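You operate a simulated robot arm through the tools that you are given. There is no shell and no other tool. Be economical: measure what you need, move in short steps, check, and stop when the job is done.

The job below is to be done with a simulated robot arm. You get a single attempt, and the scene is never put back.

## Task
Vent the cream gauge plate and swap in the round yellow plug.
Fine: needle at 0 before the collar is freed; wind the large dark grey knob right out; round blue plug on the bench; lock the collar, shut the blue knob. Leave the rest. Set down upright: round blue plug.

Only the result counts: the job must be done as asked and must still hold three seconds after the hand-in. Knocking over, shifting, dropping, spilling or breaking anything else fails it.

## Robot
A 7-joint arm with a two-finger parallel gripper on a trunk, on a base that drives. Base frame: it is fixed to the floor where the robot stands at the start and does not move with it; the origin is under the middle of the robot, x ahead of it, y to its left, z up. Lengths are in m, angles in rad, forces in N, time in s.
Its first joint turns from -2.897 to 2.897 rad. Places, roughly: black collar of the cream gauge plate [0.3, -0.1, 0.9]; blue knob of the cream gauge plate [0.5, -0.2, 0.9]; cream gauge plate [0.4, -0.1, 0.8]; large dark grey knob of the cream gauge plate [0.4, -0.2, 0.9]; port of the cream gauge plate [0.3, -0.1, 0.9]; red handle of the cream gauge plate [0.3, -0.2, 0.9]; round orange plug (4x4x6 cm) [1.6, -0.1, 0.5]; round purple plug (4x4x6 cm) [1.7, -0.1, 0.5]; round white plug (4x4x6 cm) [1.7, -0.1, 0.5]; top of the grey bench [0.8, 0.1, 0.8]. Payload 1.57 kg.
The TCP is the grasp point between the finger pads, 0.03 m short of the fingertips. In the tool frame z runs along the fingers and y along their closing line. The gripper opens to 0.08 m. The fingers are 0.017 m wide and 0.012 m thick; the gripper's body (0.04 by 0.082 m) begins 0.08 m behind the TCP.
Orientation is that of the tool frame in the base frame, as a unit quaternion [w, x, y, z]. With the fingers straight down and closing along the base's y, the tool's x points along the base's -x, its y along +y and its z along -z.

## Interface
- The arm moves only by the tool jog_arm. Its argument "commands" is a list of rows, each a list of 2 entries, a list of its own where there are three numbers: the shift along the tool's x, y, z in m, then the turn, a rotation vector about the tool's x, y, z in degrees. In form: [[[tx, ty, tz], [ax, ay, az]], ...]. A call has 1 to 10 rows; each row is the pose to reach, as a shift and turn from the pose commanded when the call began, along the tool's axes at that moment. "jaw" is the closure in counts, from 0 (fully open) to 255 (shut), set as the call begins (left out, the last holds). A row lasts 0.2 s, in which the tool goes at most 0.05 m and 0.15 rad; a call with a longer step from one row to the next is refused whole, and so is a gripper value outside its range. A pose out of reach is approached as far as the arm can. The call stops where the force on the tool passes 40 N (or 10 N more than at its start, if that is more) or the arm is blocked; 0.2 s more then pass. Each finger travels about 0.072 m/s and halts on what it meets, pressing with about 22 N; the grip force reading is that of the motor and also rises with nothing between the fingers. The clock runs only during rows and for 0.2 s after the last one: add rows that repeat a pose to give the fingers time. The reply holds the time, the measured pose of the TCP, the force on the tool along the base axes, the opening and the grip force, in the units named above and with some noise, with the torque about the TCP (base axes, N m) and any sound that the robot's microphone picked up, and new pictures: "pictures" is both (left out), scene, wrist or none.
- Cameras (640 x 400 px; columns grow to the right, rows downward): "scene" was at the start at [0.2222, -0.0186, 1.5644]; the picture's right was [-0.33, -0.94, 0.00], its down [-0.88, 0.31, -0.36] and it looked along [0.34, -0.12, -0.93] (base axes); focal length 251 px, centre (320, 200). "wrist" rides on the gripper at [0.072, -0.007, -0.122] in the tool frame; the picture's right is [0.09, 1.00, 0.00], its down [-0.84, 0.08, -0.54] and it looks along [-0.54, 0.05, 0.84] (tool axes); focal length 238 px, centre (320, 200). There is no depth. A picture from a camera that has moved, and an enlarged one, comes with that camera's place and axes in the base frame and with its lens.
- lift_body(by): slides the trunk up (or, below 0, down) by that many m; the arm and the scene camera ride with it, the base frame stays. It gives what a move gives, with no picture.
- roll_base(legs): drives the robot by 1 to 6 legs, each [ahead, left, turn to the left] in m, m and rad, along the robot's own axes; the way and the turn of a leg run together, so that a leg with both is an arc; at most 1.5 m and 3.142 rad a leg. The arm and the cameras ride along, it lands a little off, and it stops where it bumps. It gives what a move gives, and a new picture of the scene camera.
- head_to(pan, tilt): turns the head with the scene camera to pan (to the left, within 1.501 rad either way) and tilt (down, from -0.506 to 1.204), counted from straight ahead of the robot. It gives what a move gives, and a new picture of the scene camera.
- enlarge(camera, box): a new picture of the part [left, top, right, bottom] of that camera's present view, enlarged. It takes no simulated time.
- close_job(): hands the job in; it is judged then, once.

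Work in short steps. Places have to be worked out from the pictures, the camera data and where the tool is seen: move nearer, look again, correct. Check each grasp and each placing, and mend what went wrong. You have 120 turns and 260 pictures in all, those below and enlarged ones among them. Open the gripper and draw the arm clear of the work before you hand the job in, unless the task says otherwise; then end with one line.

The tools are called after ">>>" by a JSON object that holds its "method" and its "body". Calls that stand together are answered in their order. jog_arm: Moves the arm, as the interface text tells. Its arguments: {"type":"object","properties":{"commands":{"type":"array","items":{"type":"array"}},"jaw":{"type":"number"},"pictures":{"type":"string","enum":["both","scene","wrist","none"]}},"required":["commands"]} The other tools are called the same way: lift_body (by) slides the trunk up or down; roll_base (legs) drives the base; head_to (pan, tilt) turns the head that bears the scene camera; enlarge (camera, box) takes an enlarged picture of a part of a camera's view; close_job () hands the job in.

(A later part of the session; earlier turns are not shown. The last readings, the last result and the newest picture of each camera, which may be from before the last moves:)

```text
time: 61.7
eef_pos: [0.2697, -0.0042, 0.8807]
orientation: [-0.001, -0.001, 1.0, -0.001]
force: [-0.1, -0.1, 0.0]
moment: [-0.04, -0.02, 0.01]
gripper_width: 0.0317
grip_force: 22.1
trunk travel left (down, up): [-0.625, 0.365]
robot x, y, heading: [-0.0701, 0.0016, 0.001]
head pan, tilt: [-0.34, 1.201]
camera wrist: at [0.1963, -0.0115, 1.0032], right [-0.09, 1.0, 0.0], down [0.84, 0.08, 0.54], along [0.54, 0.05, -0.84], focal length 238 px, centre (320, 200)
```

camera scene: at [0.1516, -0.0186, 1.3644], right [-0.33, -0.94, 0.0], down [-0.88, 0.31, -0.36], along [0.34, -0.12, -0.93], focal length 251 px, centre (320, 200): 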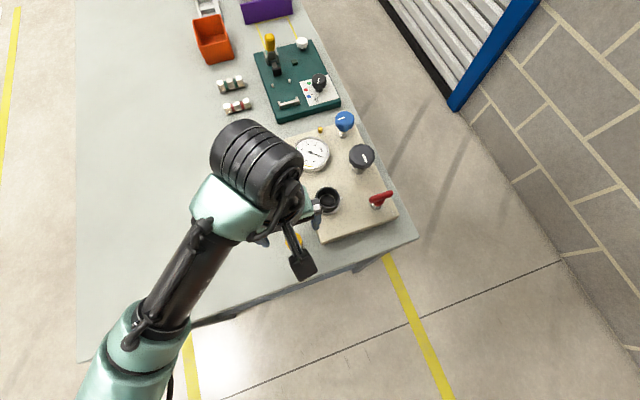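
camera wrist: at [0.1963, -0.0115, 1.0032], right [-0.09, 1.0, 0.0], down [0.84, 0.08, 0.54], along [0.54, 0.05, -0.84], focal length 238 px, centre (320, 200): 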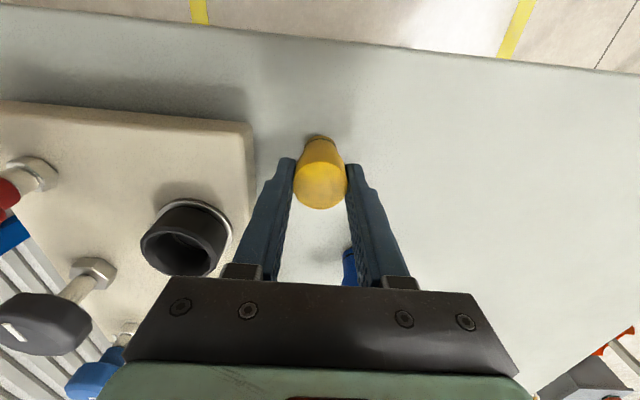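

Gripped at 0.0317 m. I lift and carry it toward the port, stopping above it.

>>> {"method": "jog_arm", "body": {"commands": [[[0, 0, -0.04], [0, 0, 0]], [[0, 0, -0.08], [0, 0, 0]], [[0, 0, -0.11], [0, 0, 0]], [[-0.02, -0.031, -0.11], [0, 0, 0]], [[-0.04, -0.062, -0.11], [0, 0, 0]], [[-0.059, -0.0935, -0.11], [0, 0, 0]], [[-0.059, -0.0935, -0.11], [0, 0, 0]], [[-0.059, -0.0935, -0.11], [0, 0, 0]]]}}

>>> {"method": "enlarge", "body": {"camera": "wrist", "box": [220, 80, 440, 240]}}

```text
time: 63.5
eef_pos: [0.3313, -0.099, 0.9904]
orientation: [-0.001, -0.001, 1.0, 0.0]
force: [0.2, 0.4, -1.4]
moment: [0.0, 0.01, 0.02]
gripper_width: 0.0322
grip_force: 21.9
trunk travel left (down, up): [-0.625, 0.365]
robot x, y, heading: [-0.0693, 0.0006, -0.001]
head pan, tilt: [-0.34, 1.201]
camera scene: at [0.1517, -0.0188, 1.3643], right [-0.33, -0.94, 0.0], down [-0.88, 0.31, -0.36], along [0.34, -0.12, -0.93], focal length 251 px, centre (320, 200)
camera wrist: at [0.2584, -0.1051, 1.1131], right [-0.09, 1.0, 0.0], down [0.84, 0.08, 0.54], along [0.54, 0.05, -0.84], focal length 238 px, centre (320, 200)
```

scene: 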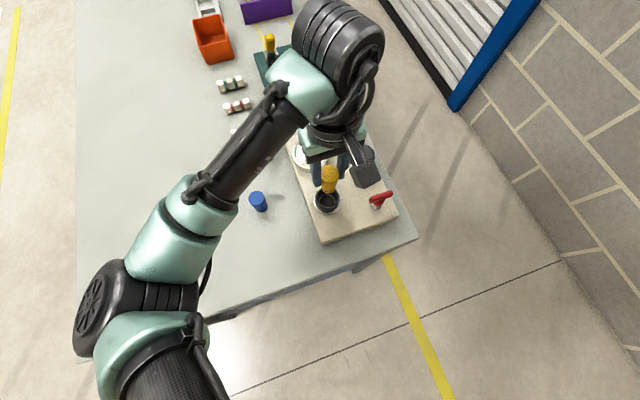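
wrist: 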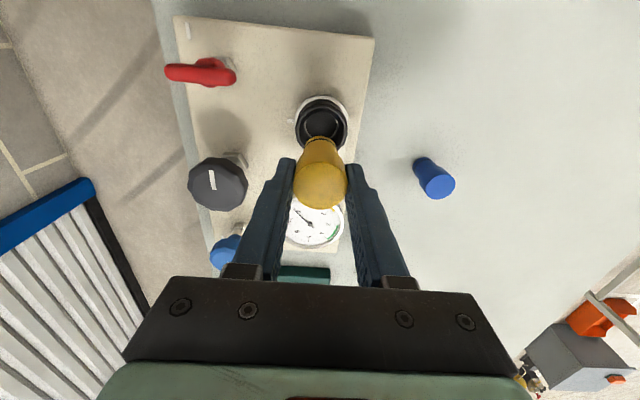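

```text
2.50 times, centred on (330, 160) of wrist
camera zoom: at [0.2584, -0.1051, 1.1131], right [-0.09, 1.0, 0.0], down [0.84, 0.08, 0.54], along [0.54, 0.05, -0.84], focal length 596 px, centre (295, 300)
```

zoom: 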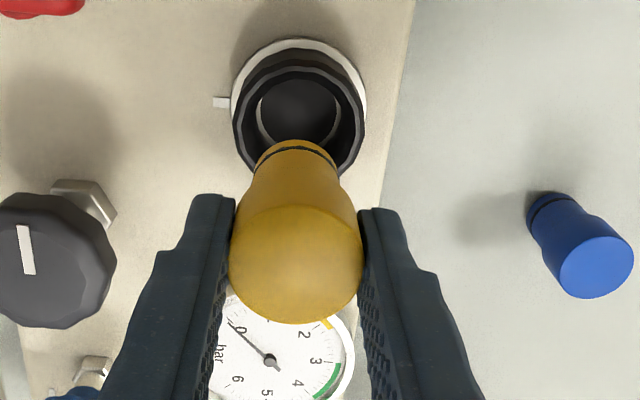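

Comparing with the picture taken right after the blue plug came out, the port is 3 mm to +y and the yellow sits ~1.5 mm to -x in the jaws. I correct and lower carefully to just short of seating.

>>> {"method": "jog_arm", "body": {"commands": [[[-0.0013, 0.003, 0], [0, 0, 0]], [[-0.0013, 0.003, 0.01], [0, 0, 0]], [[-0.0013, 0.003, 0.02], [0, 0, 0]], [[-0.0013, 0.003, 0.02], [0, 0, 0]]], "pictures": "wrist"}}

>>> {"method": "enlarge", "body": {"camera": "wrist", "box": [220, 80, 440, 240]}}

>>> {"method": "enlarge", "body": {"camera": "scene", "box": [280, 130, 400, 230]}}

```text
time: 64.5
eef_pos: [0.3303, -0.0948, 0.9723]
orientation: [-0.001, -0.001, 1.0, 0.0]
force: [-0.1, 0.0, -0.6]
moment: [0.01, -0.02, 0.03]
gripper_width: 0.0317
grip_force: 21.6
trunk travel left (down, up): [-0.625, 0.365]
robot x, y, heading: [-0.0697, -0.0006, 0.003]
head pan, tilt: [-0.34, 1.201]
camera wrist: at [0.2581, -0.1013, 1.0943], right [-0.09, 1.0, 0.0], down [0.84, 0.08, 0.54], along [0.54, 0.05, -0.84], focal length 238 px, centre (320, 200)
```

wrist: 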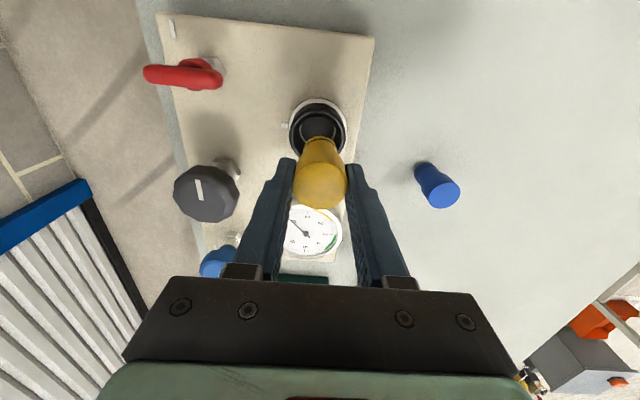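

```text
2.50 times, centred on (330, 160) of wrist
camera zoom: at [0.2581, -0.1013, 1.0943], right [-0.09, 1.0, 0.0], down [0.84, 0.08, 0.54], along [0.54, 0.05, -0.84], focal length 596 px, centre (295, 300)
```

zoom: 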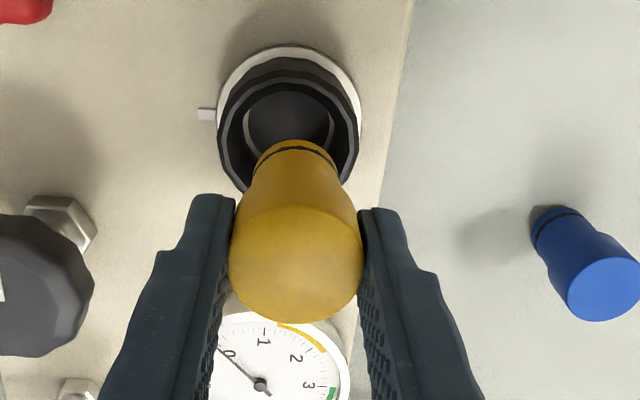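

```text
4.00 times, centred on (340, 180) of scene
camera zoom: at [0.1515, -0.0186, 1.3644], right [-0.33, -0.94, 0.0], down [-0.88, 0.31, -0.36], along [0.34, -0.12, -0.93], focal length 1003 px, centre (240, 280)
```

zoom: 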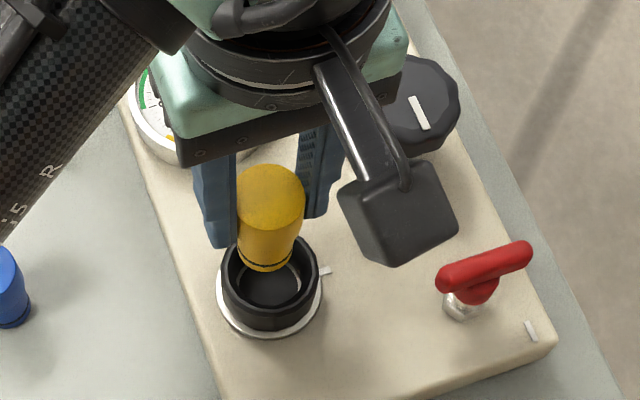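

Both views say I overshot +y by about 1.5–2 mm. I step back slightly and lower toward the seat in small steps.

>>> {"method": "jog_arm", "body": {"commands": [[[0.0008, -0.0018, 0], [0, 0, 0]], [[0.0008, -0.0018, 0.01], [0, 0, 0]], [[0.0008, -0.0018, 0.02], [0, 0, 0]], [[0.0008, -0.0018, 0.026], [0, 0, 0]], [[0.0008, -0.0018, 0.03], [0, 0, 0]]]}}

>>> {"method": "enlarge", "body": {"camera": "scene", "box": [280, 130, 400, 230]}}

```text
time: 65.7
eef_pos: [0.3298, -0.0957, 0.9407]
orientation: [0.0, 0.0, 1.0, 0.001]
force: [0.4, -0.6, -0.5]
moment: [0.0, 0.0, -0.02]
gripper_width: 0.032
grip_force: 21.9
trunk travel left (down, up): [-0.625, 0.365]
robot x, y, heading: [-0.0734, 0.0013, -0.002]
head pan, tilt: [-0.34, 1.201]
camera scene: at [0.1515, -0.0186, 1.3644], right [-0.33, -0.94, 0.0], down [-0.88, 0.31, -0.36], along [0.34, -0.12, -0.93], focal length 251 px, centre (320, 200)
camera wrist: at [0.2569, -0.1029, 1.0635], right [-0.09, 1.0, 0.0], down [0.84, 0.08, 0.54], along [0.54, 0.05, -0.84], focal length 238 px, centre (320, 200)
```

scene: 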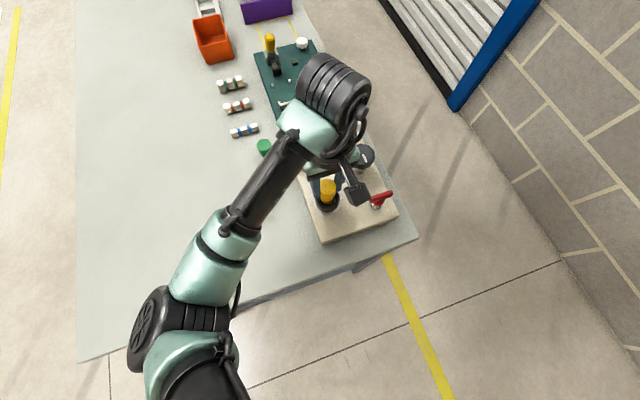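
wrist: 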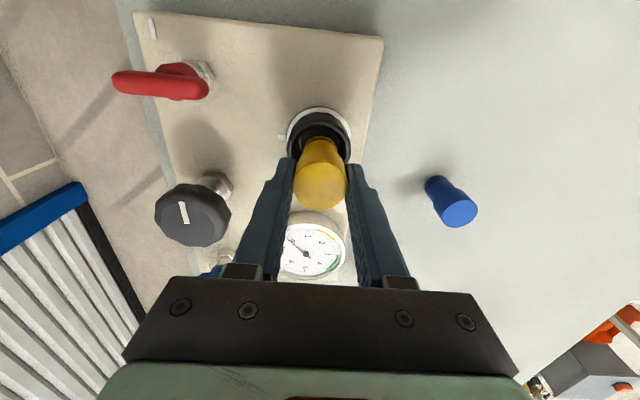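

```text
4.00 times, centred on (340, 180) of scene
camera zoom: at [0.1515, -0.0186, 1.3644], right [-0.33, -0.94, 0.0], down [-0.88, 0.31, -0.36], along [0.34, -0.12, -0.93], focal length 1003 px, centre (240, 280)
```

zoom: 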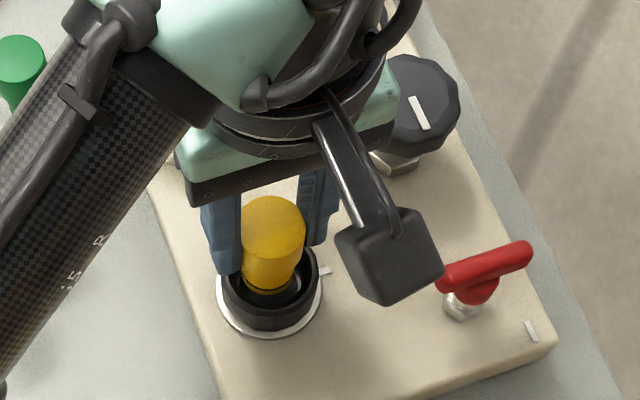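

The plug tip is inside the collar with no contact force. I lower on in 3 mm steps.

>>> {"method": "jog_arm", "body": {"commands": [[[0, 0, 0.003], [0, 0, 0]], [[0, 0, 0.006], [0, 0, 0]], [[0, 0, 0.009], [0, 0, 0]], [[0, 0, 0.012], [0, 0, 0]]], "pictures": "none"}}

>>> {"method": "jog_arm", "body": {"commands": [[[0, 0, 0.003], [0, 0, 0]], [[0, 0, 0.006], [0, 0, 0]], [[0, 0, 0.009], [0, 0, 0]]]}}

```text
time: 66.7
eef_pos: [0.329, -0.0953, 0.9287]
orientation: [0.0, 0.0, 1.0, -0.001]
force: [0.1, -0.2, -0.2]
moment: [-0.03, 0.02, -0.02]
gripper_width: 0.0319
grip_force: 21.7
trunk travel left (down, up): [-0.625, 0.365]
robot x, y, heading: [-0.0688, 0.0051, -0.004]
head pan, tilt: [-0.34, 1.201]
```

```text
time: 67.5
eef_pos: [0.3301, -0.096, 0.9216]
orientation: [0.0, 0.001, 1.0, -0.001]
force: [0.6, 0.3, -1.2]
moment: [0.03, 0.01, -0.01]
gripper_width: 0.0315
grip_force: 22.0
trunk travel left (down, up): [-0.625, 0.365]
robot x, y, heading: [-0.0697, -0.0014, -0.002]
head pan, tilt: [-0.34, 1.201]
camera scene: at [0.1515, -0.0186, 1.3644], right [-0.33, -0.94, 0.0], down [-0.88, 0.31, -0.36], along [0.34, -0.12, -0.93], focal length 251 px, centre (320, 200)
camera wrist: at [0.2566, -0.1025, 1.0442], right [-0.09, 1.0, 0.0], down [0.84, 0.08, 0.54], along [0.54, 0.05, -0.84], focal length 238 px, centre (320, 200)
```

scene: 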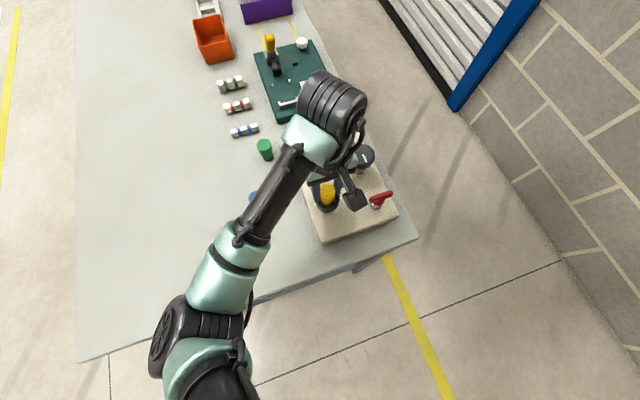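
wrist: 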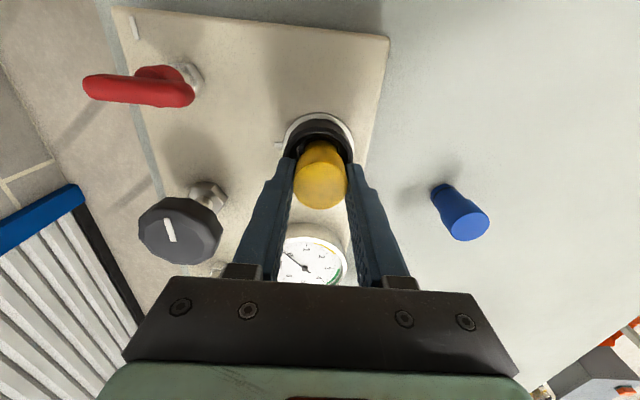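

No contact yet at z≈0.920; I go a few mm further for a light seat.

>>> {"method": "jog_arm", "body": {"commands": [[[0, 0, 0.0015], [0, 0, 0]], [[0, 0, 0.003], [0, 0, 0]]], "pictures": "wrist"}}

```text
time: 68.1
eef_pos: [0.329, -0.0951, 0.9204]
orientation: [0.001, -0.002, 1.0, -0.001]
force: [0.8, -0.7, 16.3]
moment: [-0.03, 0.09, -0.01]
gripper_width: 0.0317
grip_force: 22.0
trunk travel left (down, up): [-0.625, 0.365]
robot x, y, heading: [-0.07, 0.0007, 0.0]
head pan, tilt: [-0.34, 1.201]
camera wrist: at [0.2553, -0.1016, 1.0427], right [-0.09, 1.0, 0.0], down [0.83, 0.08, 0.54], along [0.54, 0.05, -0.84], focal length 238 px, centre (320, 200)
```

wrist: 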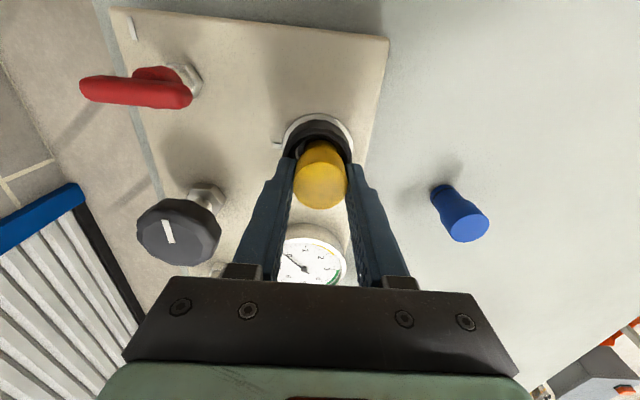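

Contact at 16 N at the same height at which the blue plug sat, so it is seated. I release and rise to verify.

>>> {"method": "jog_arm", "body": {"commands": [[[0, 0, -0.001], [0, 0, 0]], [[0, 0, -0.001], [0, 0, 0]], [[0, 0, -0.001], [0, 0, 0]], [[0, 0, -0.001], [0, 0, 0]], [[0, 0, -0.02], [0, 0, 0]], [[0, 0, -0.05], [0, 0, 0]], [[0, 0, -0.05], [0, 0, 0]]], "jaw": 0}}

>>> {"method": "enlarge", "body": {"camera": "wrist", "box": [220, 70, 420, 220]}}

>>> {"method": "enlarge", "body": {"camera": "scene", "box": [280, 130, 400, 230]}}

```text
time: 69.7
eef_pos: [0.3309, -0.0965, 0.9663]
orientation: [-0.001, -0.001, 1.0, 0.0]
force: [0.2, 0.2, -0.2]
moment: [-0.01, 0.0, -0.01]
gripper_width: 0.0799
grip_force: 0.0
trunk travel left (down, up): [-0.625, 0.365]
robot x, y, heading: [-0.071, -0.0021, 0.002]
head pan, tilt: [-0.34, 1.201]
camera scene: at [0.1514, -0.0186, 1.3644], right [-0.33, -0.94, 0.0], down [-0.88, 0.31, -0.36], along [0.34, -0.12, -0.93], focal length 251 px, centre (320, 200)
camera wrist: at [0.2577, -0.1048, 1.0896], right [-0.09, 1.0, 0.0], down [0.84, 0.08, 0.54], along [0.54, 0.05, -0.84], focal length 238 px, centre (320, 200)
```

scene: 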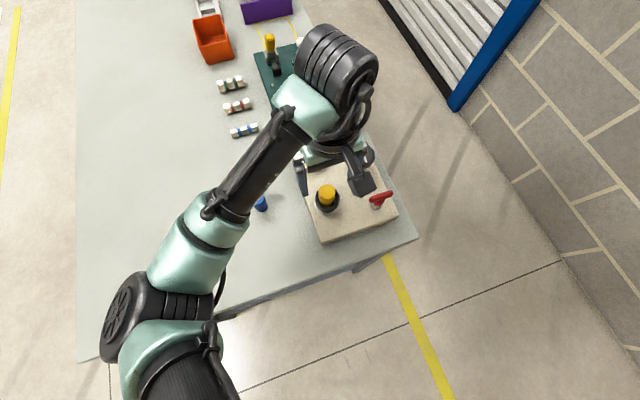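
wrist: 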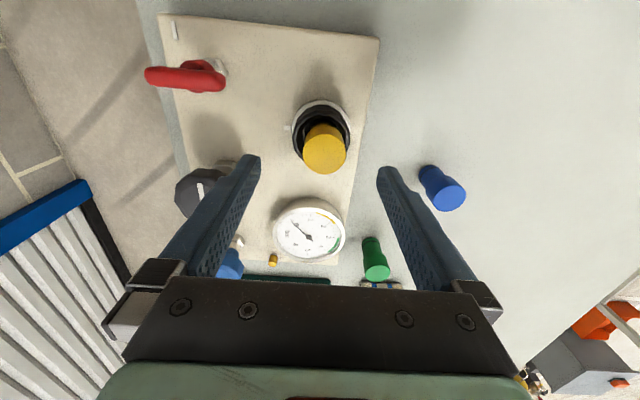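

```text
2.67 times, centred on (320, 145) of wrist
camera zoom: at [0.2577, -0.1048, 1.0896], right [-0.09, 1.0, 0.0], down [0.84, 0.08, 0.54], along [0.54, 0.05, -0.84], focal length 636 px, centre (320, 347)
```

zoom: 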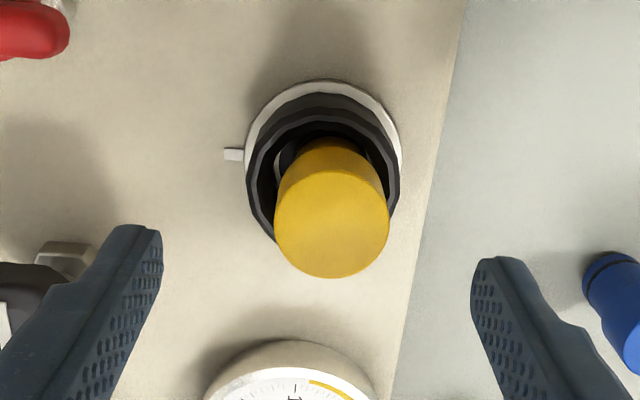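

```text
4.00 times, centred on (340, 180) of scene
camera zoom: at [0.1514, -0.0186, 1.3644], right [-0.33, -0.94, 0.0], down [-0.88, 0.31, -0.36], along [0.34, -0.12, -0.93], focal length 1003 px, centre (240, 280)
```

zoom: 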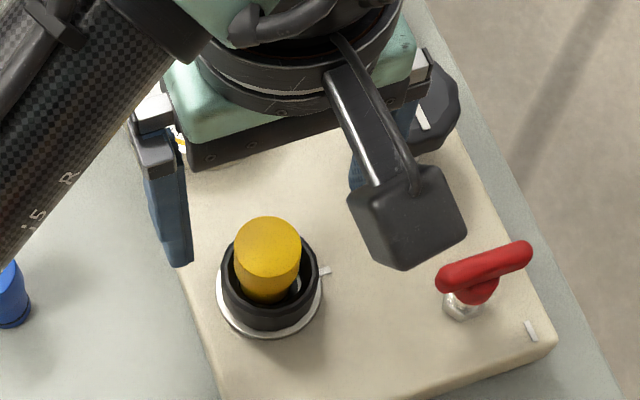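

Height matches the blue plug's, but the yellow sits ~2.5 mm toward +y in the collar. I shift, re-grip to centre it, and press lightly.

>>> {"method": "jog_arm", "body": {"commands": [[[0, -0.0027, 0], [0, 0, 0]], [[0, -0.0027, 0.025], [0, 0, 0]], [[0, -0.0027, 0.0465], [0, 0, 0]], [[0, -0.0027, 0.0465], [0, 0, 0]]], "pictures": "none"}}

>>> {"method": "jog_arm", "body": {"commands": [[[0, 0, 0], [0, 0, 0]], [[0, 0, 0], [0, 0, 0]], [[0, 0, 0], [0, 0, 0]], [[0, 0, 0], [0, 0, 0]]], "jaw": 255, "pictures": "wrist"}}

>>> {"method": "enlarge", "body": {"camera": "wrist", "box": [240, 90, 400, 230]}}

```text
time: 70.7
eef_pos: [0.3299, -0.0997, 0.9208]
orientation: [-0.001, 0.001, 1.0, 0.0]
force: [-0.6, -0.1, 0.5]
moment: [0.03, -0.04, -0.01]
gripper_width: 0.08
grip_force: 0.1
trunk travel left (down, up): [-0.625, 0.365]
robot x, y, heading: [-0.0715, 0.0013, 0.005]
head pan, tilt: [-0.34, 1.201]
```

```text
time: 71.7
eef_pos: [0.3296, -0.1011, 0.9223]
orientation: [-0.001, -0.001, 1.0, 0.0]
force: [-0.2, 0.7, 0.5]
moment: [0.01, 0.04, 0.0]
gripper_width: 0.0322
grip_force: 21.6
trunk travel left (down, up): [-0.625, 0.365]
robot x, y, heading: [-0.0673, 0.0031, 0.001]
head pan, tilt: [-0.34, 1.201]
camera wrist: at [0.2572, -0.1067, 1.0449], right [-0.09, 1.0, 0.0], down [0.84, 0.08, 0.54], along [0.54, 0.05, -0.84], focal length 238 px, centre (320, 200)
```

wrist: 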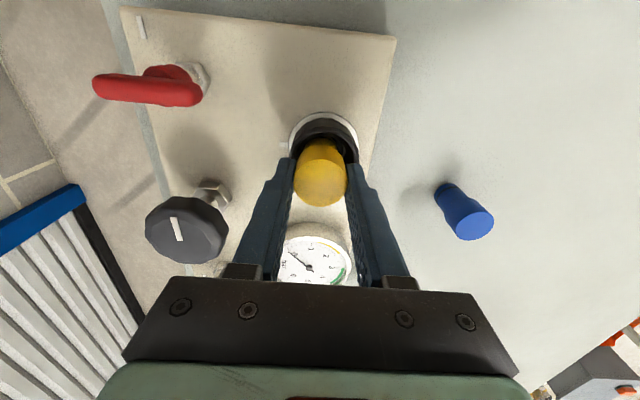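

```text
2.86 times, centred on (320, 160) of wrist
camera zoom: at [0.2572, -0.1067, 1.0449], right [-0.09, 1.0, 0.0], down [0.84, 0.08, 0.54], along [0.54, 0.05, -0.84], focal length 681 px, centre (320, 314)
```

zoom: 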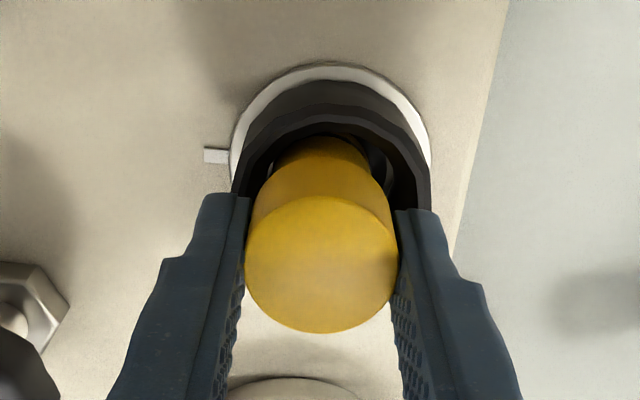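

The plug slides freely in the loose seat, and is now ~2 mm too far to -y. I nudge it +2 mm while gripped, press lightly, then release.

>>> {"method": "jog_arm", "body": {"commands": [[[0, 0.001, 0], [0, 0, 0]], [[0, 0.002, 0], [0, 0, 0]], [[0, 0.002, 0.0015], [0, 0, 0]], [[0, 0.002, 0.0015], [0, 0, 0]]], "pictures": "none"}}

>>> {"method": "jog_arm", "body": {"commands": [[[0, 0, -0.001], [0, 0, 0]], [[0, 0, -0.001], [0, 0, 0]], [[0, 0, -0.001], [0, 0, 0]], [[0, 0, -0.001], [0, 0, 0]], [[0, 0, -0.02], [0, 0, 0]], [[0, 0, -0.05], [0, 0, 0]], [[0, 0, -0.05], [0, 0, 0]]], "jaw": 0, "pictures": "wrist"}}

>>> {"method": "enlarge", "body": {"camera": "wrist", "box": [240, 80, 400, 220]}}

```text
time: 72.7
eef_pos: [0.3296, -0.0966, 0.9213]
orientation: [0.001, 0.001, 1.0, 0.0]
force: [2.7, -3.0, 15.2]
moment: [-0.08, -0.01, 0.0]
gripper_width: 0.0317
grip_force: 22.2
trunk travel left (down, up): [-0.625, 0.365]
robot x, y, heading: [-0.071, 0.0015, -0.006]
head pan, tilt: [-0.34, 1.201]
```

```text
time: 74.3
eef_pos: [0.3298, -0.0958, 0.9714]
orientation: [-0.001, 0.0, 1.0, -0.001]
force: [0.5, 0.4, 1.1]
moment: [-0.01, 0.03, -0.01]
gripper_width: 0.0798
grip_force: 0.0
trunk travel left (down, up): [-0.625, 0.365]
robot x, y, heading: [-0.0716, 0.0014, -0.0]
head pan, tilt: [-0.34, 1.201]
camera wrist: at [0.2563, -0.103, 1.0937], right [-0.09, 1.0, 0.0], down [0.84, 0.08, 0.54], along [0.54, 0.05, -0.84], focal length 238 px, centre (320, 200)
```

wrist: 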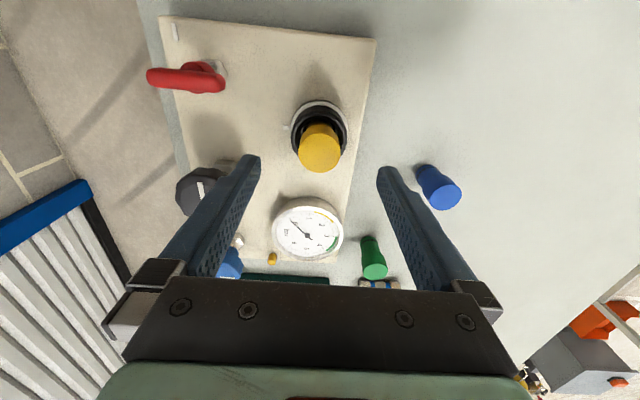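

```text
2.86 times, centred on (320, 150) of wrist
camera zoom: at [0.2563, -0.103, 1.0937], right [-0.09, 1.0, 0.0], down [0.84, 0.08, 0.54], along [0.54, 0.05, -0.84], focal length 681 px, centre (320, 343)
```

zoom: 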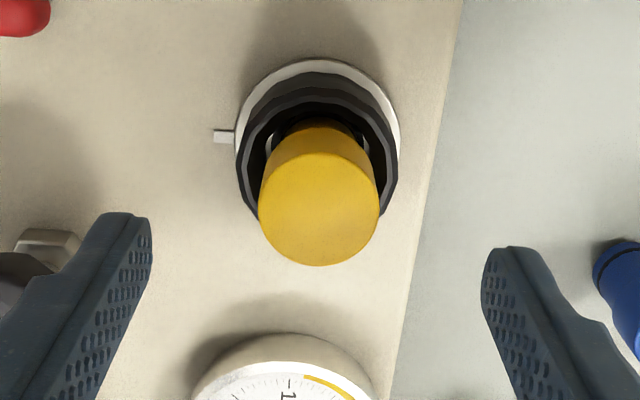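

The yellow plug is centred and at the right height. I now lower onto the collar with fingers along y (tab is on +x), grip and check.

>>> {"method": "jog_arm", "body": {"commands": [[[0, -0.0005, 0.03], [0, 0, 0]], [[0, -0.0005, 0.06], [0, 0, 0]], [[0, -0.0005, 0.0755], [0, 0, 0]], [[0, -0.0005, 0.0755], [0, 0, 0]]], "pictures": "none"}}

>>> {"method": "jog_arm", "body": {"commands": [[[0, 0, 0], [0, 0, 0]], [[0, 0, 0], [0, 0, 0]], [[0, 0, 0], [0, 0, 0]], [[0, 0, 0], [0, 0, 0]]], "jaw": 255, "pictures": "wrist"}}

```text
time: 75.3
eef_pos: [0.3328, -0.098, 0.8919]
orientation: [-0.001, -0.001, 1.0, 0.0]
force: [-0.6, -0.1, 0.2]
moment: [0.02, -0.03, 0.03]
gripper_width: 0.08
grip_force: 0.0
trunk travel left (down, up): [-0.625, 0.365]
robot x, y, heading: [-0.0689, -0.0002, 0.0]
head pan, tilt: [-0.34, 1.201]
```

```text
time: 76.3
eef_pos: [0.3322, -0.0982, 0.8917]
orientation: [-0.001, -0.001, 1.0, 0.0]
force: [-1.5, 5.2, -4.1]
moment: [0.0, -0.11, -0.01]
gripper_width: 0.0508
grip_force: 44.7
trunk travel left (down, up): [-0.625, 0.365]
robot x, y, heading: [-0.0751, 0.0015, 0.001]
head pan, tilt: [-0.34, 1.201]
camera wrist: at [0.2588, -0.1042, 1.0147], right [-0.09, 1.0, 0.0], down [0.84, 0.08, 0.54], along [0.54, 0.05, -0.84], focal length 238 px, centre (320, 200)
```

wrist: 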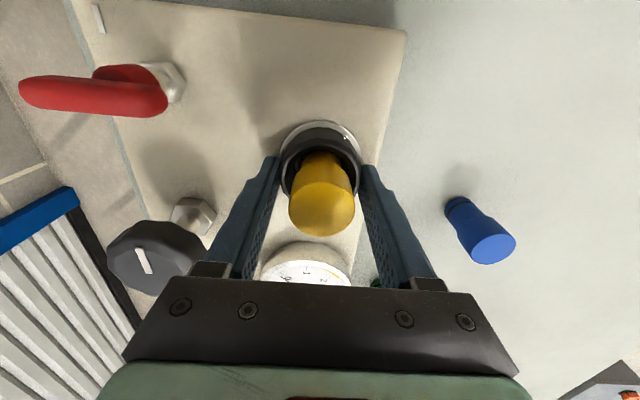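

Collar gripped at 0.0508 m with little load. I turn clockwise 48° first.

>>> {"method": "jog_arm", "body": {"commands": [[[0, 0, 0], [0, 0, 8]], [[0, 0, 0], [0, 0, 16]], [[0, 0, 0], [0, 0, 24]], [[0, 0, 0], [0, 0, 32]], [[0, 0, 0], [0, 0, 40]], [[0, 0, 0], [0, 0, 48]], [[0, 0, 0], [0, 0, 48]]], "pictures": "wrist"}}

```text
time: 77.9
eef_pos: [0.33, -0.1009, 0.8924]
orientation: [-0.001, 0.409, 0.913, -0.003]
force: [4.2, -16.3, -27.8]
moment: [0.38, -0.73, 0.0]
gripper_width: 0.0507
grip_force: 44.5
trunk travel left (down, up): [-0.625, 0.365]
robot x, y, heading: [-0.0691, -0.0009, -0.005]
head pan, tilt: [-0.34, 1.201]
camera wrist: at [0.2768, -0.0506, 1.0149], right [0.68, 0.73, 0.0], down [0.62, -0.57, 0.54], along [0.39, -0.37, -0.84], focal length 238 px, centre (320, 200)
```

wrist: 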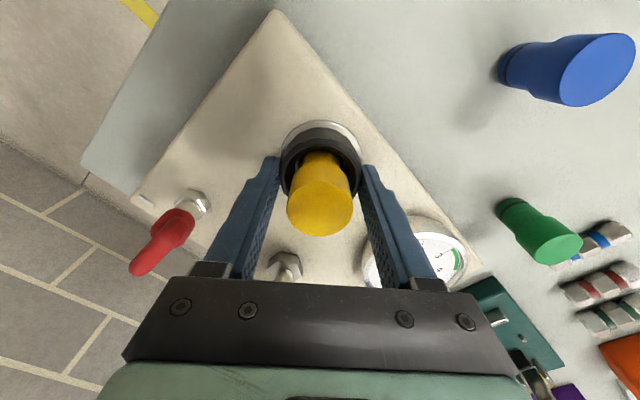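

The collar draws the tool down as it turns (27 N). I follow 1.5 mm down and 1.5 mm -y, turning on.

>>> {"method": "jog_arm", "body": {"commands": [[[-0.0011, -0.001, 0.0015], [0, 0, 0]], [[-0.0011, -0.001, 0.0015], [0, 0, 8]], [[-0.0011, -0.001, 0.0015], [0, 0, 16]], [[-0.0011, -0.001, 0.0015], [0, 0, 24]], [[-0.0011, -0.001, 0.0015], [0, 0, 32]], [[-0.0011, -0.001, 0.0015], [0, 0, 36]], [[-0.0011, -0.001, 0.0015], [0, 0, 36]]], "pictures": "wrist"}}

```text
time: 79.5
eef_pos: [0.3289, -0.1014, 0.8929]
orientation: [-0.001, 0.671, 0.741, -0.001]
force: [-9.6, -21.3, -18.5]
moment: [0.2, -0.57, 0.0]
gripper_width: 0.0508
grip_force: 45.8
trunk travel left (down, up): [-0.625, 0.365]
robot x, y, heading: [-0.0699, -0.0022, -0.001]
head pan, tilt: [-0.34, 1.201]
camera wrist: at [0.3138, -0.03, 1.015], right [0.98, 0.19, 0.0], down [0.16, -0.82, 0.54], along [0.1, -0.53, -0.84], focal length 238 px, centre (320, 200)
```

wrist: 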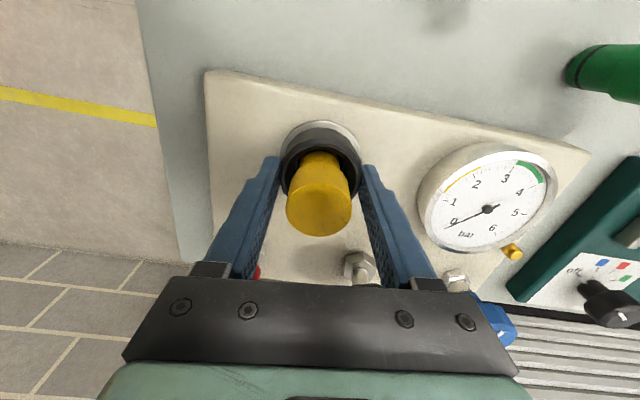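

No stop torque yet at 84°. I ease the side load and continue up to 24° more.

>>> {"method": "jog_arm", "body": {"commands": [[[-0.002, -0.001, 0.001], [0, 0, 0]], [[-0.002, -0.001, 0.001], [0, 0, 8]], [[-0.002, -0.001, 0.001], [0, 0, 16]], [[-0.002, -0.001, 0.001], [0, 0, 24]], [[-0.002, -0.001, 0.001], [0, 0, 24]]], "pictures": "wrist"}}

```text
time: 80.7
eef_pos: [0.3271, -0.0978, 0.894]
orientation: [-0.001, 0.809, 0.588, 0.0]
force: [-13.0, 1.5, -0.8]
moment: [0.46, 0.01, -0.04]
gripper_width: 0.048
grip_force: 44.7
trunk travel left (down, up): [-0.625, 0.365]
robot x, y, heading: [-0.0727, -0.0009, -0.006]
head pan, tilt: [-0.34, 1.201]
camera wrist: at [0.3421, -0.0287, 1.0166], right [0.98, -0.22, 0.0], down [-0.18, -0.82, 0.54], along [-0.12, -0.53, -0.84], focal length 238 px, centre (320, 200)
```

wrist: 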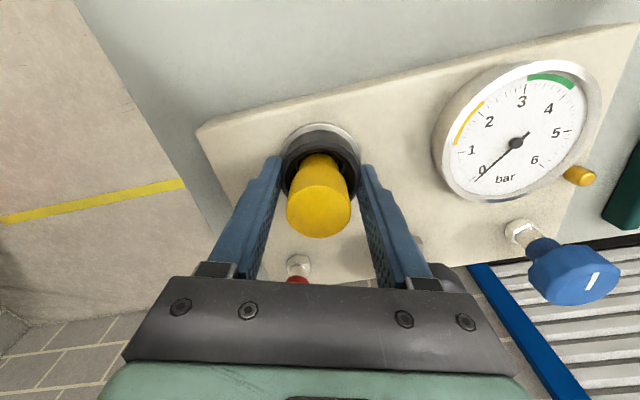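

The width dropped to 0.048 as it did at the other stop, so the collar slipped against its end. I release, rise, and turn the wrist back to see the tab.

>>> {"method": "jog_arm", "body": {"commands": [[[0, 0, 0], [0, 0, -2]], [[0, 0, 0], [0, 0, -2]], [[0, 0, 0], [0, 0, -2]], [[0, 0, -0.03], [0, 0, -2]], [[0, 0, -0.06], [0, 0, -2]], [[0, 0, -0.09], [0, 0, -2]], [[0, 0, -0.09], [0, 0, -2]]], "jaw": 0, "pictures": "wrist"}}

>>> {"method": "jog_arm", "body": {"commands": [[[0, 0, 0], [0, 0, -8.4]], [[0, 0, 0], [0, 0, -16.8]], [[0, 0, 0], [0, 0, -25.2]], [[0, 0, 0], [0, 0, -33.6]], [[0, 0, 0], [0, 0, -42]], [[0, 0, 0], [0, 0, -50.4]], [[0, 0, 0], [0, 0, -58.8]], [[0, 0, 0], [0, 0, -67.2]], [[0, 0, 0], [0, 0, -75.6]], [[0, 0, 0], [0, 0, -84]]]}}

>>> {"method": "enlarge", "body": {"camera": "wrist", "box": [240, 60, 400, 200]}}

>>> {"method": "enlarge", "body": {"camera": "scene", "box": [280, 130, 400, 230]}}

```text
time: 82.3
eef_pos: [0.3287, -0.1001, 0.981]
orientation: [0.0, 0.799, 0.601, -0.001]
force: [-0.8, 0.3, 0.5]
moment: [0.03, 0.0, 0.01]
gripper_width: 0.08
grip_force: 0.0
trunk travel left (down, up): [-0.625, 0.365]
robot x, y, heading: [-0.0689, 0.0005, 0.001]
head pan, tilt: [-0.34, 1.201]
camera wrist: at [0.3418, -0.0288, 1.104], right [0.98, -0.19, 0.0], down [-0.15, -0.83, 0.54], along [-0.1, -0.53, -0.84], focal length 238 px, centre (320, 200)
```

wrist: 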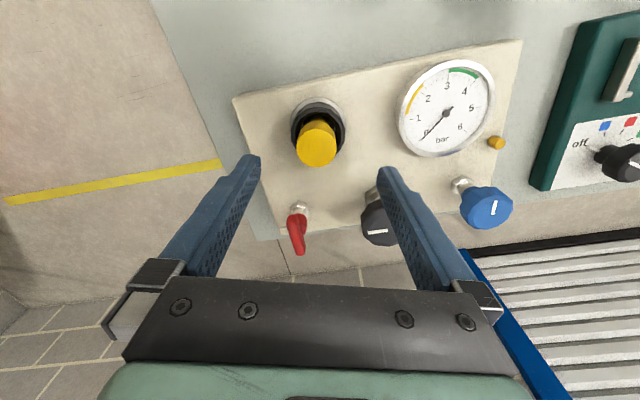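

```text
time: 84.5
eef_pos: [0.3287, -0.1015, 0.9825]
orientation: [-0.001, 0.189, 0.982, -0.001]
force: [0.4, 0.4, -0.4]
moment: [0.06, -0.02, 0.0]
gripper_width: 0.0798
grip_force: 0.1
trunk travel left (down, up): [-0.625, 0.365]
robot x, y, heading: [-0.0731, -0.0002, -0.004]
head pan, tilt: [-0.34, 1.201]
camera scene: at [0.1514, -0.0186, 1.3644], right [-0.33, -0.94, 0.0], down [-0.88, 0.31, -0.36], along [0.34, -0.12, -0.93], focal length 251 px, centre (320, 200)
camera wrist: at [0.258, -0.0799, 1.1044], right [0.28, 0.96, 0.0], down [0.81, -0.24, 0.54], along [0.52, -0.15, -0.84], focal length 238 px, centre (320, 200)
```

scene: 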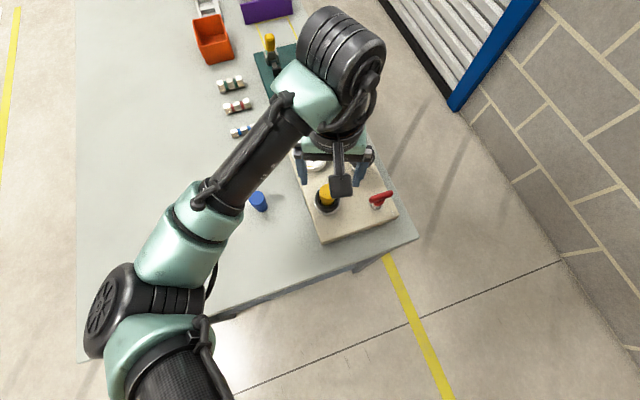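
wrist: 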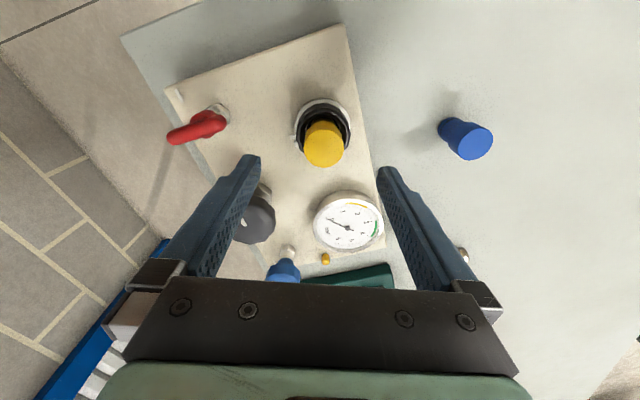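

```text
2.86 times, centred on (320, 130) of wrist
camera zoom: at [0.258, -0.0799, 1.1044], right [0.28, 0.96, 0.0], down [0.81, -0.24, 0.54], along [0.52, -0.15, -0.84], focal length 681 px, centre (320, 400)
```

zoom: 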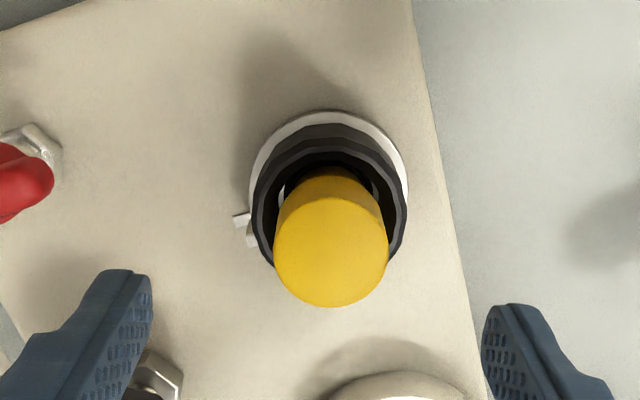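

```text
4.00 times, centred on (340, 180) of scene
camera zoom: at [0.1514, -0.0186, 1.3644], right [-0.33, -0.94, 0.0], down [-0.88, 0.31, -0.36], along [0.34, -0.12, -0.93], focal length 1003 px, centre (240, 280)
```

zoom: 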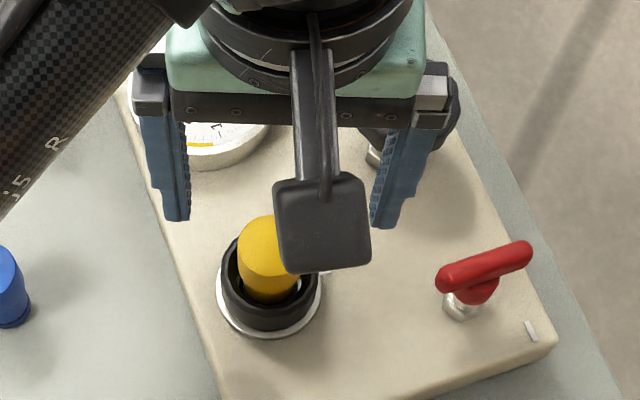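

The tab is back by the plate mark: collar locked. Next the blue knob; I move over it with jaw at 0.06 m and the wrist squared.

>>> {"method": "jog_arm", "body": {"commands": [[[-0.035, -0.006, 0], [0, 0, -5]], [[-0.07, -0.012, 0], [0, 0, -10]], [[-0.105, -0.018, 0], [0, 0, -15]], [[-0.14, -0.024, 0], [0, 0, -20]], [[-0.1735, -0.0302, 0], [0, 0, -21.8]], [[-0.1735, -0.0302, 0.02], [0, 0, -21.8]], [[-0.1735, -0.0302, 0.02], [0, 0, -21.8]]], "jaw": 64}}

>>> {"method": "enlarge", "body": {"camera": "wrist", "box": [240, 70, 400, 210]}}

```text
time: 86.1
eef_pos: [0.476, -0.1917, 0.9611]
orientation: [-0.001, 0.001, 1.0, 0.0]
force: [-0.2, 0.2, 0.9]
moment: [-0.01, 0.04, 0.0]
gripper_width: 0.06
grip_force: 0.1
trunk travel left (down, up): [-0.625, 0.365]
robot x, y, heading: [-0.0716, 0.0006, 0.001]
head pan, tilt: [-0.34, 1.201]
camera scene: at [0.1515, -0.0187, 1.3644], right [-0.33, -0.94, 0.0], down [-0.88, 0.31, -0.36], along [0.34, -0.12, -0.93], focal length 251 px, centre (320, 200)
camera wrist: at [0.4031, -0.199, 1.0842], right [-0.09, 1.0, 0.0], down [0.84, 0.08, 0.54], along [0.54, 0.05, -0.84], focal length 238 px, centre (320, 200)
```

scene: 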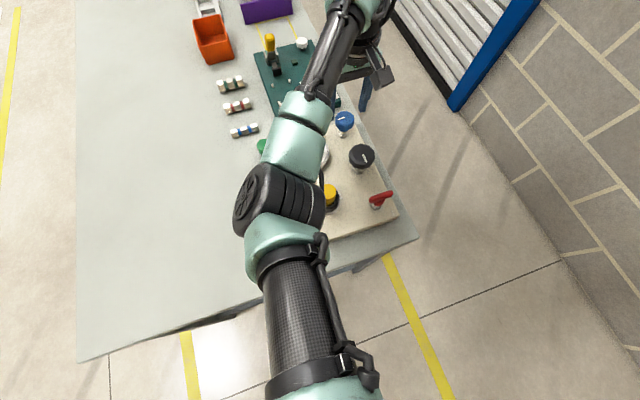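
wrist: 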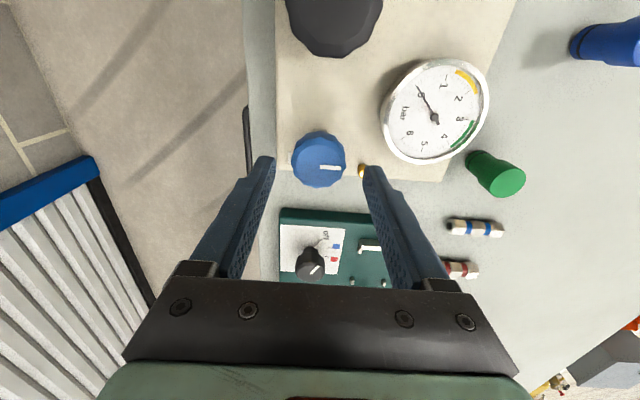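

```text
2.86 times, centred on (320, 140) of wrist
camera zoom: at [0.4031, -0.199, 1.0842], right [-0.09, 1.0, 0.0], down [0.84, 0.08, 0.54], along [0.54, 0.05, -0.84], focal length 681 px, centre (320, 371)
```

zoom: 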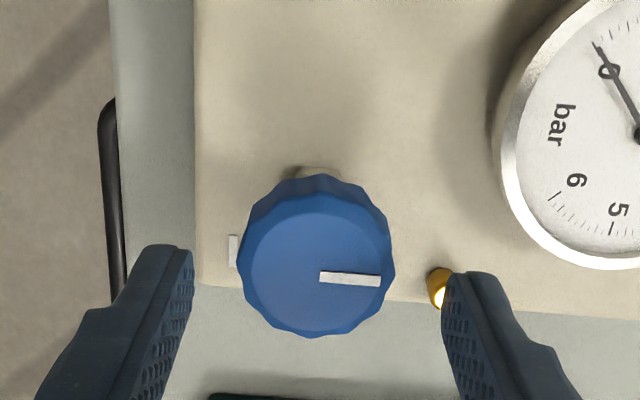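

The knob is 2.5 mm to +x of the tool. I correct, descend and grip.

>>> {"method": "jog_arm", "body": {"commands": [[[-0.0025, -0.0005, 0.03], [0, 0, 0]], [[-0.0025, -0.0005, 0.0625], [0, 0, 0]], [[-0.0025, -0.0005, 0.0625], [0, 0, 0]]], "pictures": "none"}}

>>> {"method": "jog_arm", "body": {"commands": [[[0, 0, 0], [0, 0, 0]], [[0, 0, 0], [0, 0, 0]], [[0, 0, 0], [0, 0, 0]]], "jaw": 255, "pictures": "wrist"}}

```text
time: 86.9
eef_pos: [0.4796, -0.1921, 0.9019]
orientation: [0.0, 0.001, 1.0, -0.001]
force: [-0.5, -0.1, -0.5]
moment: [0.0, 0.01, 0.04]
gripper_width: 0.0598
grip_force: 0.1
trunk travel left (down, up): [-0.625, 0.365]
robot x, y, heading: [-0.0677, 0.0016, 0.001]
head pan, tilt: [-0.34, 1.201]
```

```text
time: 87.7
eef_pos: [0.4791, -0.1925, 0.9018]
orientation: [0.0, 0.003, 1.0, -0.001]
force: [-0.1, -4.0, -1.6]
moment: [-0.15, -0.36, -0.04]
gripper_width: 0.0415
grip_force: 45.6
trunk travel left (down, up): [-0.625, 0.365]
robot x, y, heading: [-0.0744, -0.002, -0.003]
head pan, tilt: [-0.34, 1.201]
camera wrist: at [0.406, -0.1996, 1.0238], right [-0.09, 1.0, 0.0], down [0.84, 0.07, 0.54], along [0.54, 0.05, -0.84], focal length 238 px, centre (320, 200)
```

wrist: 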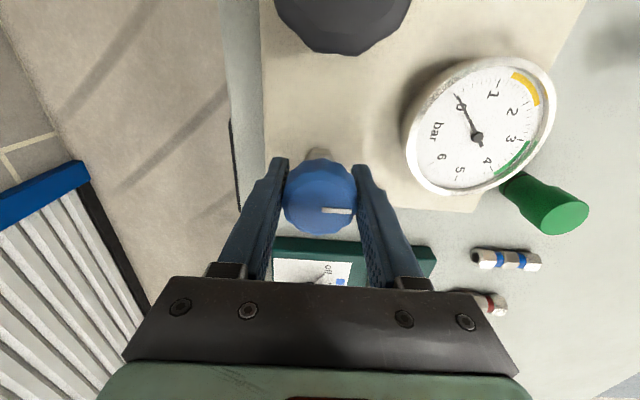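

Gripped at 0.0415 m. I turn clockwise about 84°.

>>> {"method": "jog_arm", "body": {"commands": [[[0, 0, 0], [0, 0, 8.4]], [[0, 0, 0], [0, 0, 16.8]], [[0, 0, 0], [0, 0, 25.2]], [[0, 0, 0], [0, 0, 33.6]], [[0, 0, 0], [0, 0, 42]], [[0, 0, 0], [0, 0, 50.4]], [[0, 0, 0], [0, 0, 58.8]], [[0, 0, 0], [0, 0, 67.2]], [[0, 0, 0], [0, 0, 75.6]], [[0, 0, 0], [0, 0, 84]]], "pictures": "wrist"}}

>>> {"method": "jog_arm", "body": {"commands": [[[0, 0, 0], [0, 0, 8]], [[0, 0, 0], [0, 0, 16]], [[0, 0, 0], [0, 0, 24]], [[0, 0, 0], [0, 0, 24]]], "pictures": "wrist"}}

```text
time: 89.9
eef_pos: [0.4801, -0.1913, 0.9004]
orientation: [0.002, 0.67, 0.742, 0.0]
force: [-3.3, 1.6, 16.4]
moment: [1.1, 0.32, 0.07]
gripper_width: 0.0413
grip_force: 45.1
trunk travel left (down, up): [-0.625, 0.365]
robot x, y, heading: [-0.0681, 0.0002, 0.0]
head pan, tilt: [-0.34, 1.201]
camera wrist: at [0.4642, -0.1215, 1.0234], right [0.98, 0.19, 0.0], down [0.16, -0.82, 0.54], along [0.11, -0.53, -0.84], focal length 238 px, centre (320, 200)
```

wrist: 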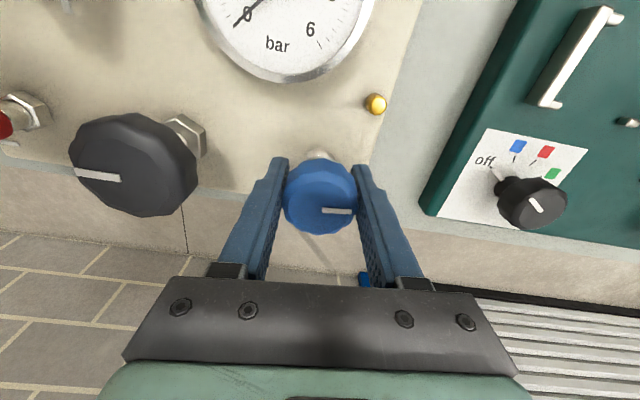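

```text
time: 90.9
eef_pos: [0.4793, -0.1922, 0.8995]
orientation: [0.0, 0.81, 0.587, -0.001]
force: [-2.9, -0.3, 6.3]
moment: [-0.34, -0.17, 0.56]
gripper_width: 0.0415
grip_force: 44.7
trunk travel left (down, up): [-0.625, 0.365]
robot x, y, heading: [-0.0736, 0.0043, -0.002]
head pan, tilt: [-0.34, 1.201]
camera wrist: at [0.4949, -0.1232, 1.0216], right [0.97, -0.22, 0.0], down [-0.19, -0.82, 0.54], along [-0.12, -0.53, -0.84], focal length 238 px, centre (320, 200)
```

wrist: 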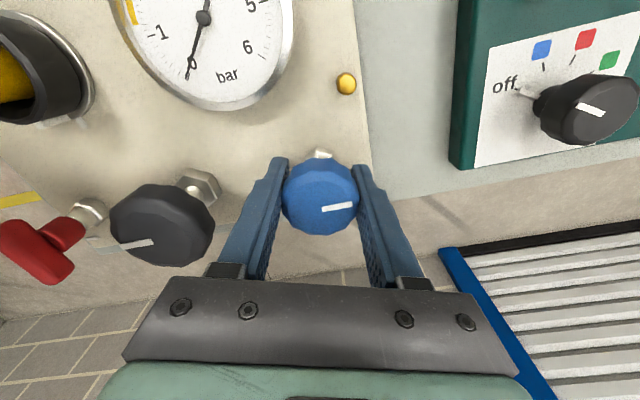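

Torque 0.56 Nm with the pointer stopped at its original +x: shut. I release, rise and look over the whole plate.

>>> {"method": "jog_arm", "body": {"commands": [[[0, 0, 0], [0, 0, -2]], [[0, 0, 0], [0, 0, -2]], [[0, 0, 0], [0, 0, -2]], [[0, 0, -0.04], [0, 0, -2]], [[0, 0, -0.08], [0, 0, -2]], [[0, 0, -0.12], [0, 0, -2]], [[0, 0, -0.15], [0, 0, -2]], [[0, 0, -0.15], [0, 0, -2]]], "jaw": 64}}

>>> {"method": "enlarge", "body": {"camera": "wrist", "box": [120, 20, 440, 220]}}

>>> {"method": "enlarge", "body": {"camera": "scene", "box": [230, 100, 410, 250]}}

```text
time: 92.7
eef_pos: [0.4808, -0.1937, 1.0517]
orientation: [0.0, 0.799, 0.601, -0.002]
force: [0.3, 0.9, -0.4]
moment: [-0.03, 0.02, 0.0]
gripper_width: 0.0598
grip_force: 0.2
trunk travel left (down, up): [-0.625, 0.365]
robot x, y, heading: [-0.0732, 0.0046, -0.004]
head pan, tilt: [-0.34, 1.201]
camera scene: at [0.1515, -0.0185, 1.3644], right [-0.33, -0.94, 0.0], down [-0.88, 0.31, -0.36], along [0.34, -0.12, -0.93], focal length 251 px, centre (320, 200)
camera wrist: at [0.4934, -0.1239, 1.1739], right [0.98, -0.19, 0.0], down [-0.16, -0.83, 0.54], along [-0.1, -0.53, -0.84], focal length 238 px, centre (320, 200)
```

scene: 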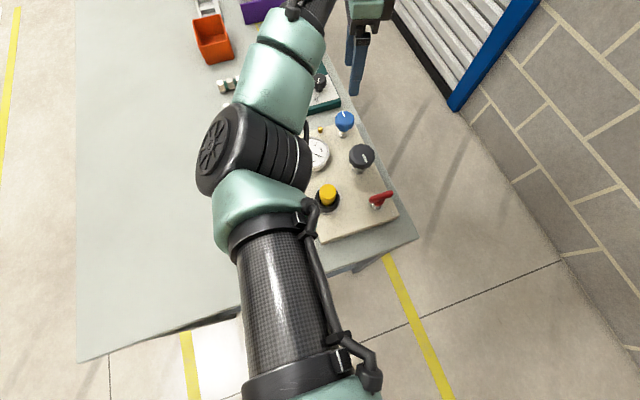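
wrist: 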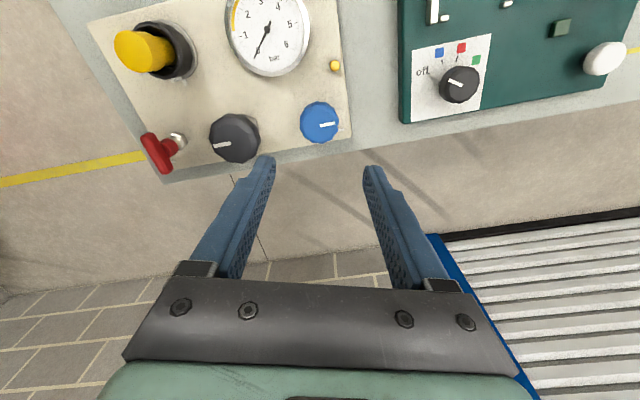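

```text
2.00 times, centred on (280, 120) of wrist
camera zoom: at [0.4934, -0.1239, 1.1739], right [0.98, -0.19, 0.0], down [-0.16, -0.83, 0.54], along [-0.1, -0.53, -0.84], focal length 477 px, centre (400, 360)
```

zoom: 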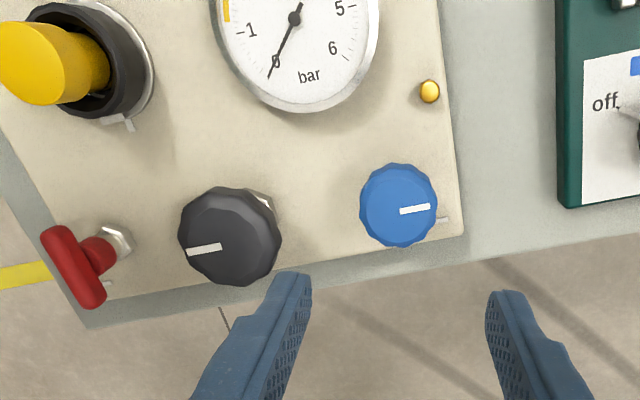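

```text
2.67 times, centred on (320, 175) of scene
camera zoom: at [0.1515, -0.0185, 1.3644], right [-0.33, -0.94, 0.0], down [-0.88, 0.31, -0.36], along [0.34, -0.12, -0.93], focal length 668 px, centre (320, 267)
```

zoom: 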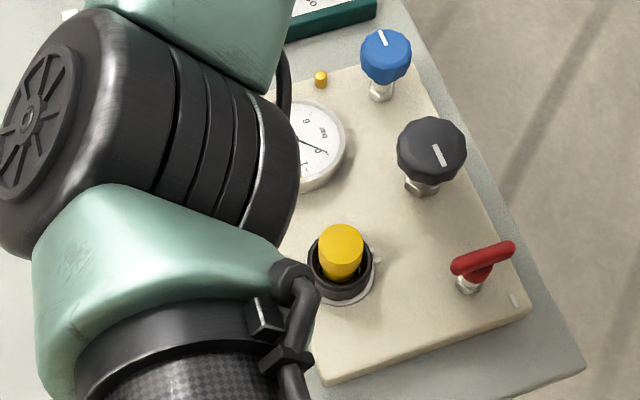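

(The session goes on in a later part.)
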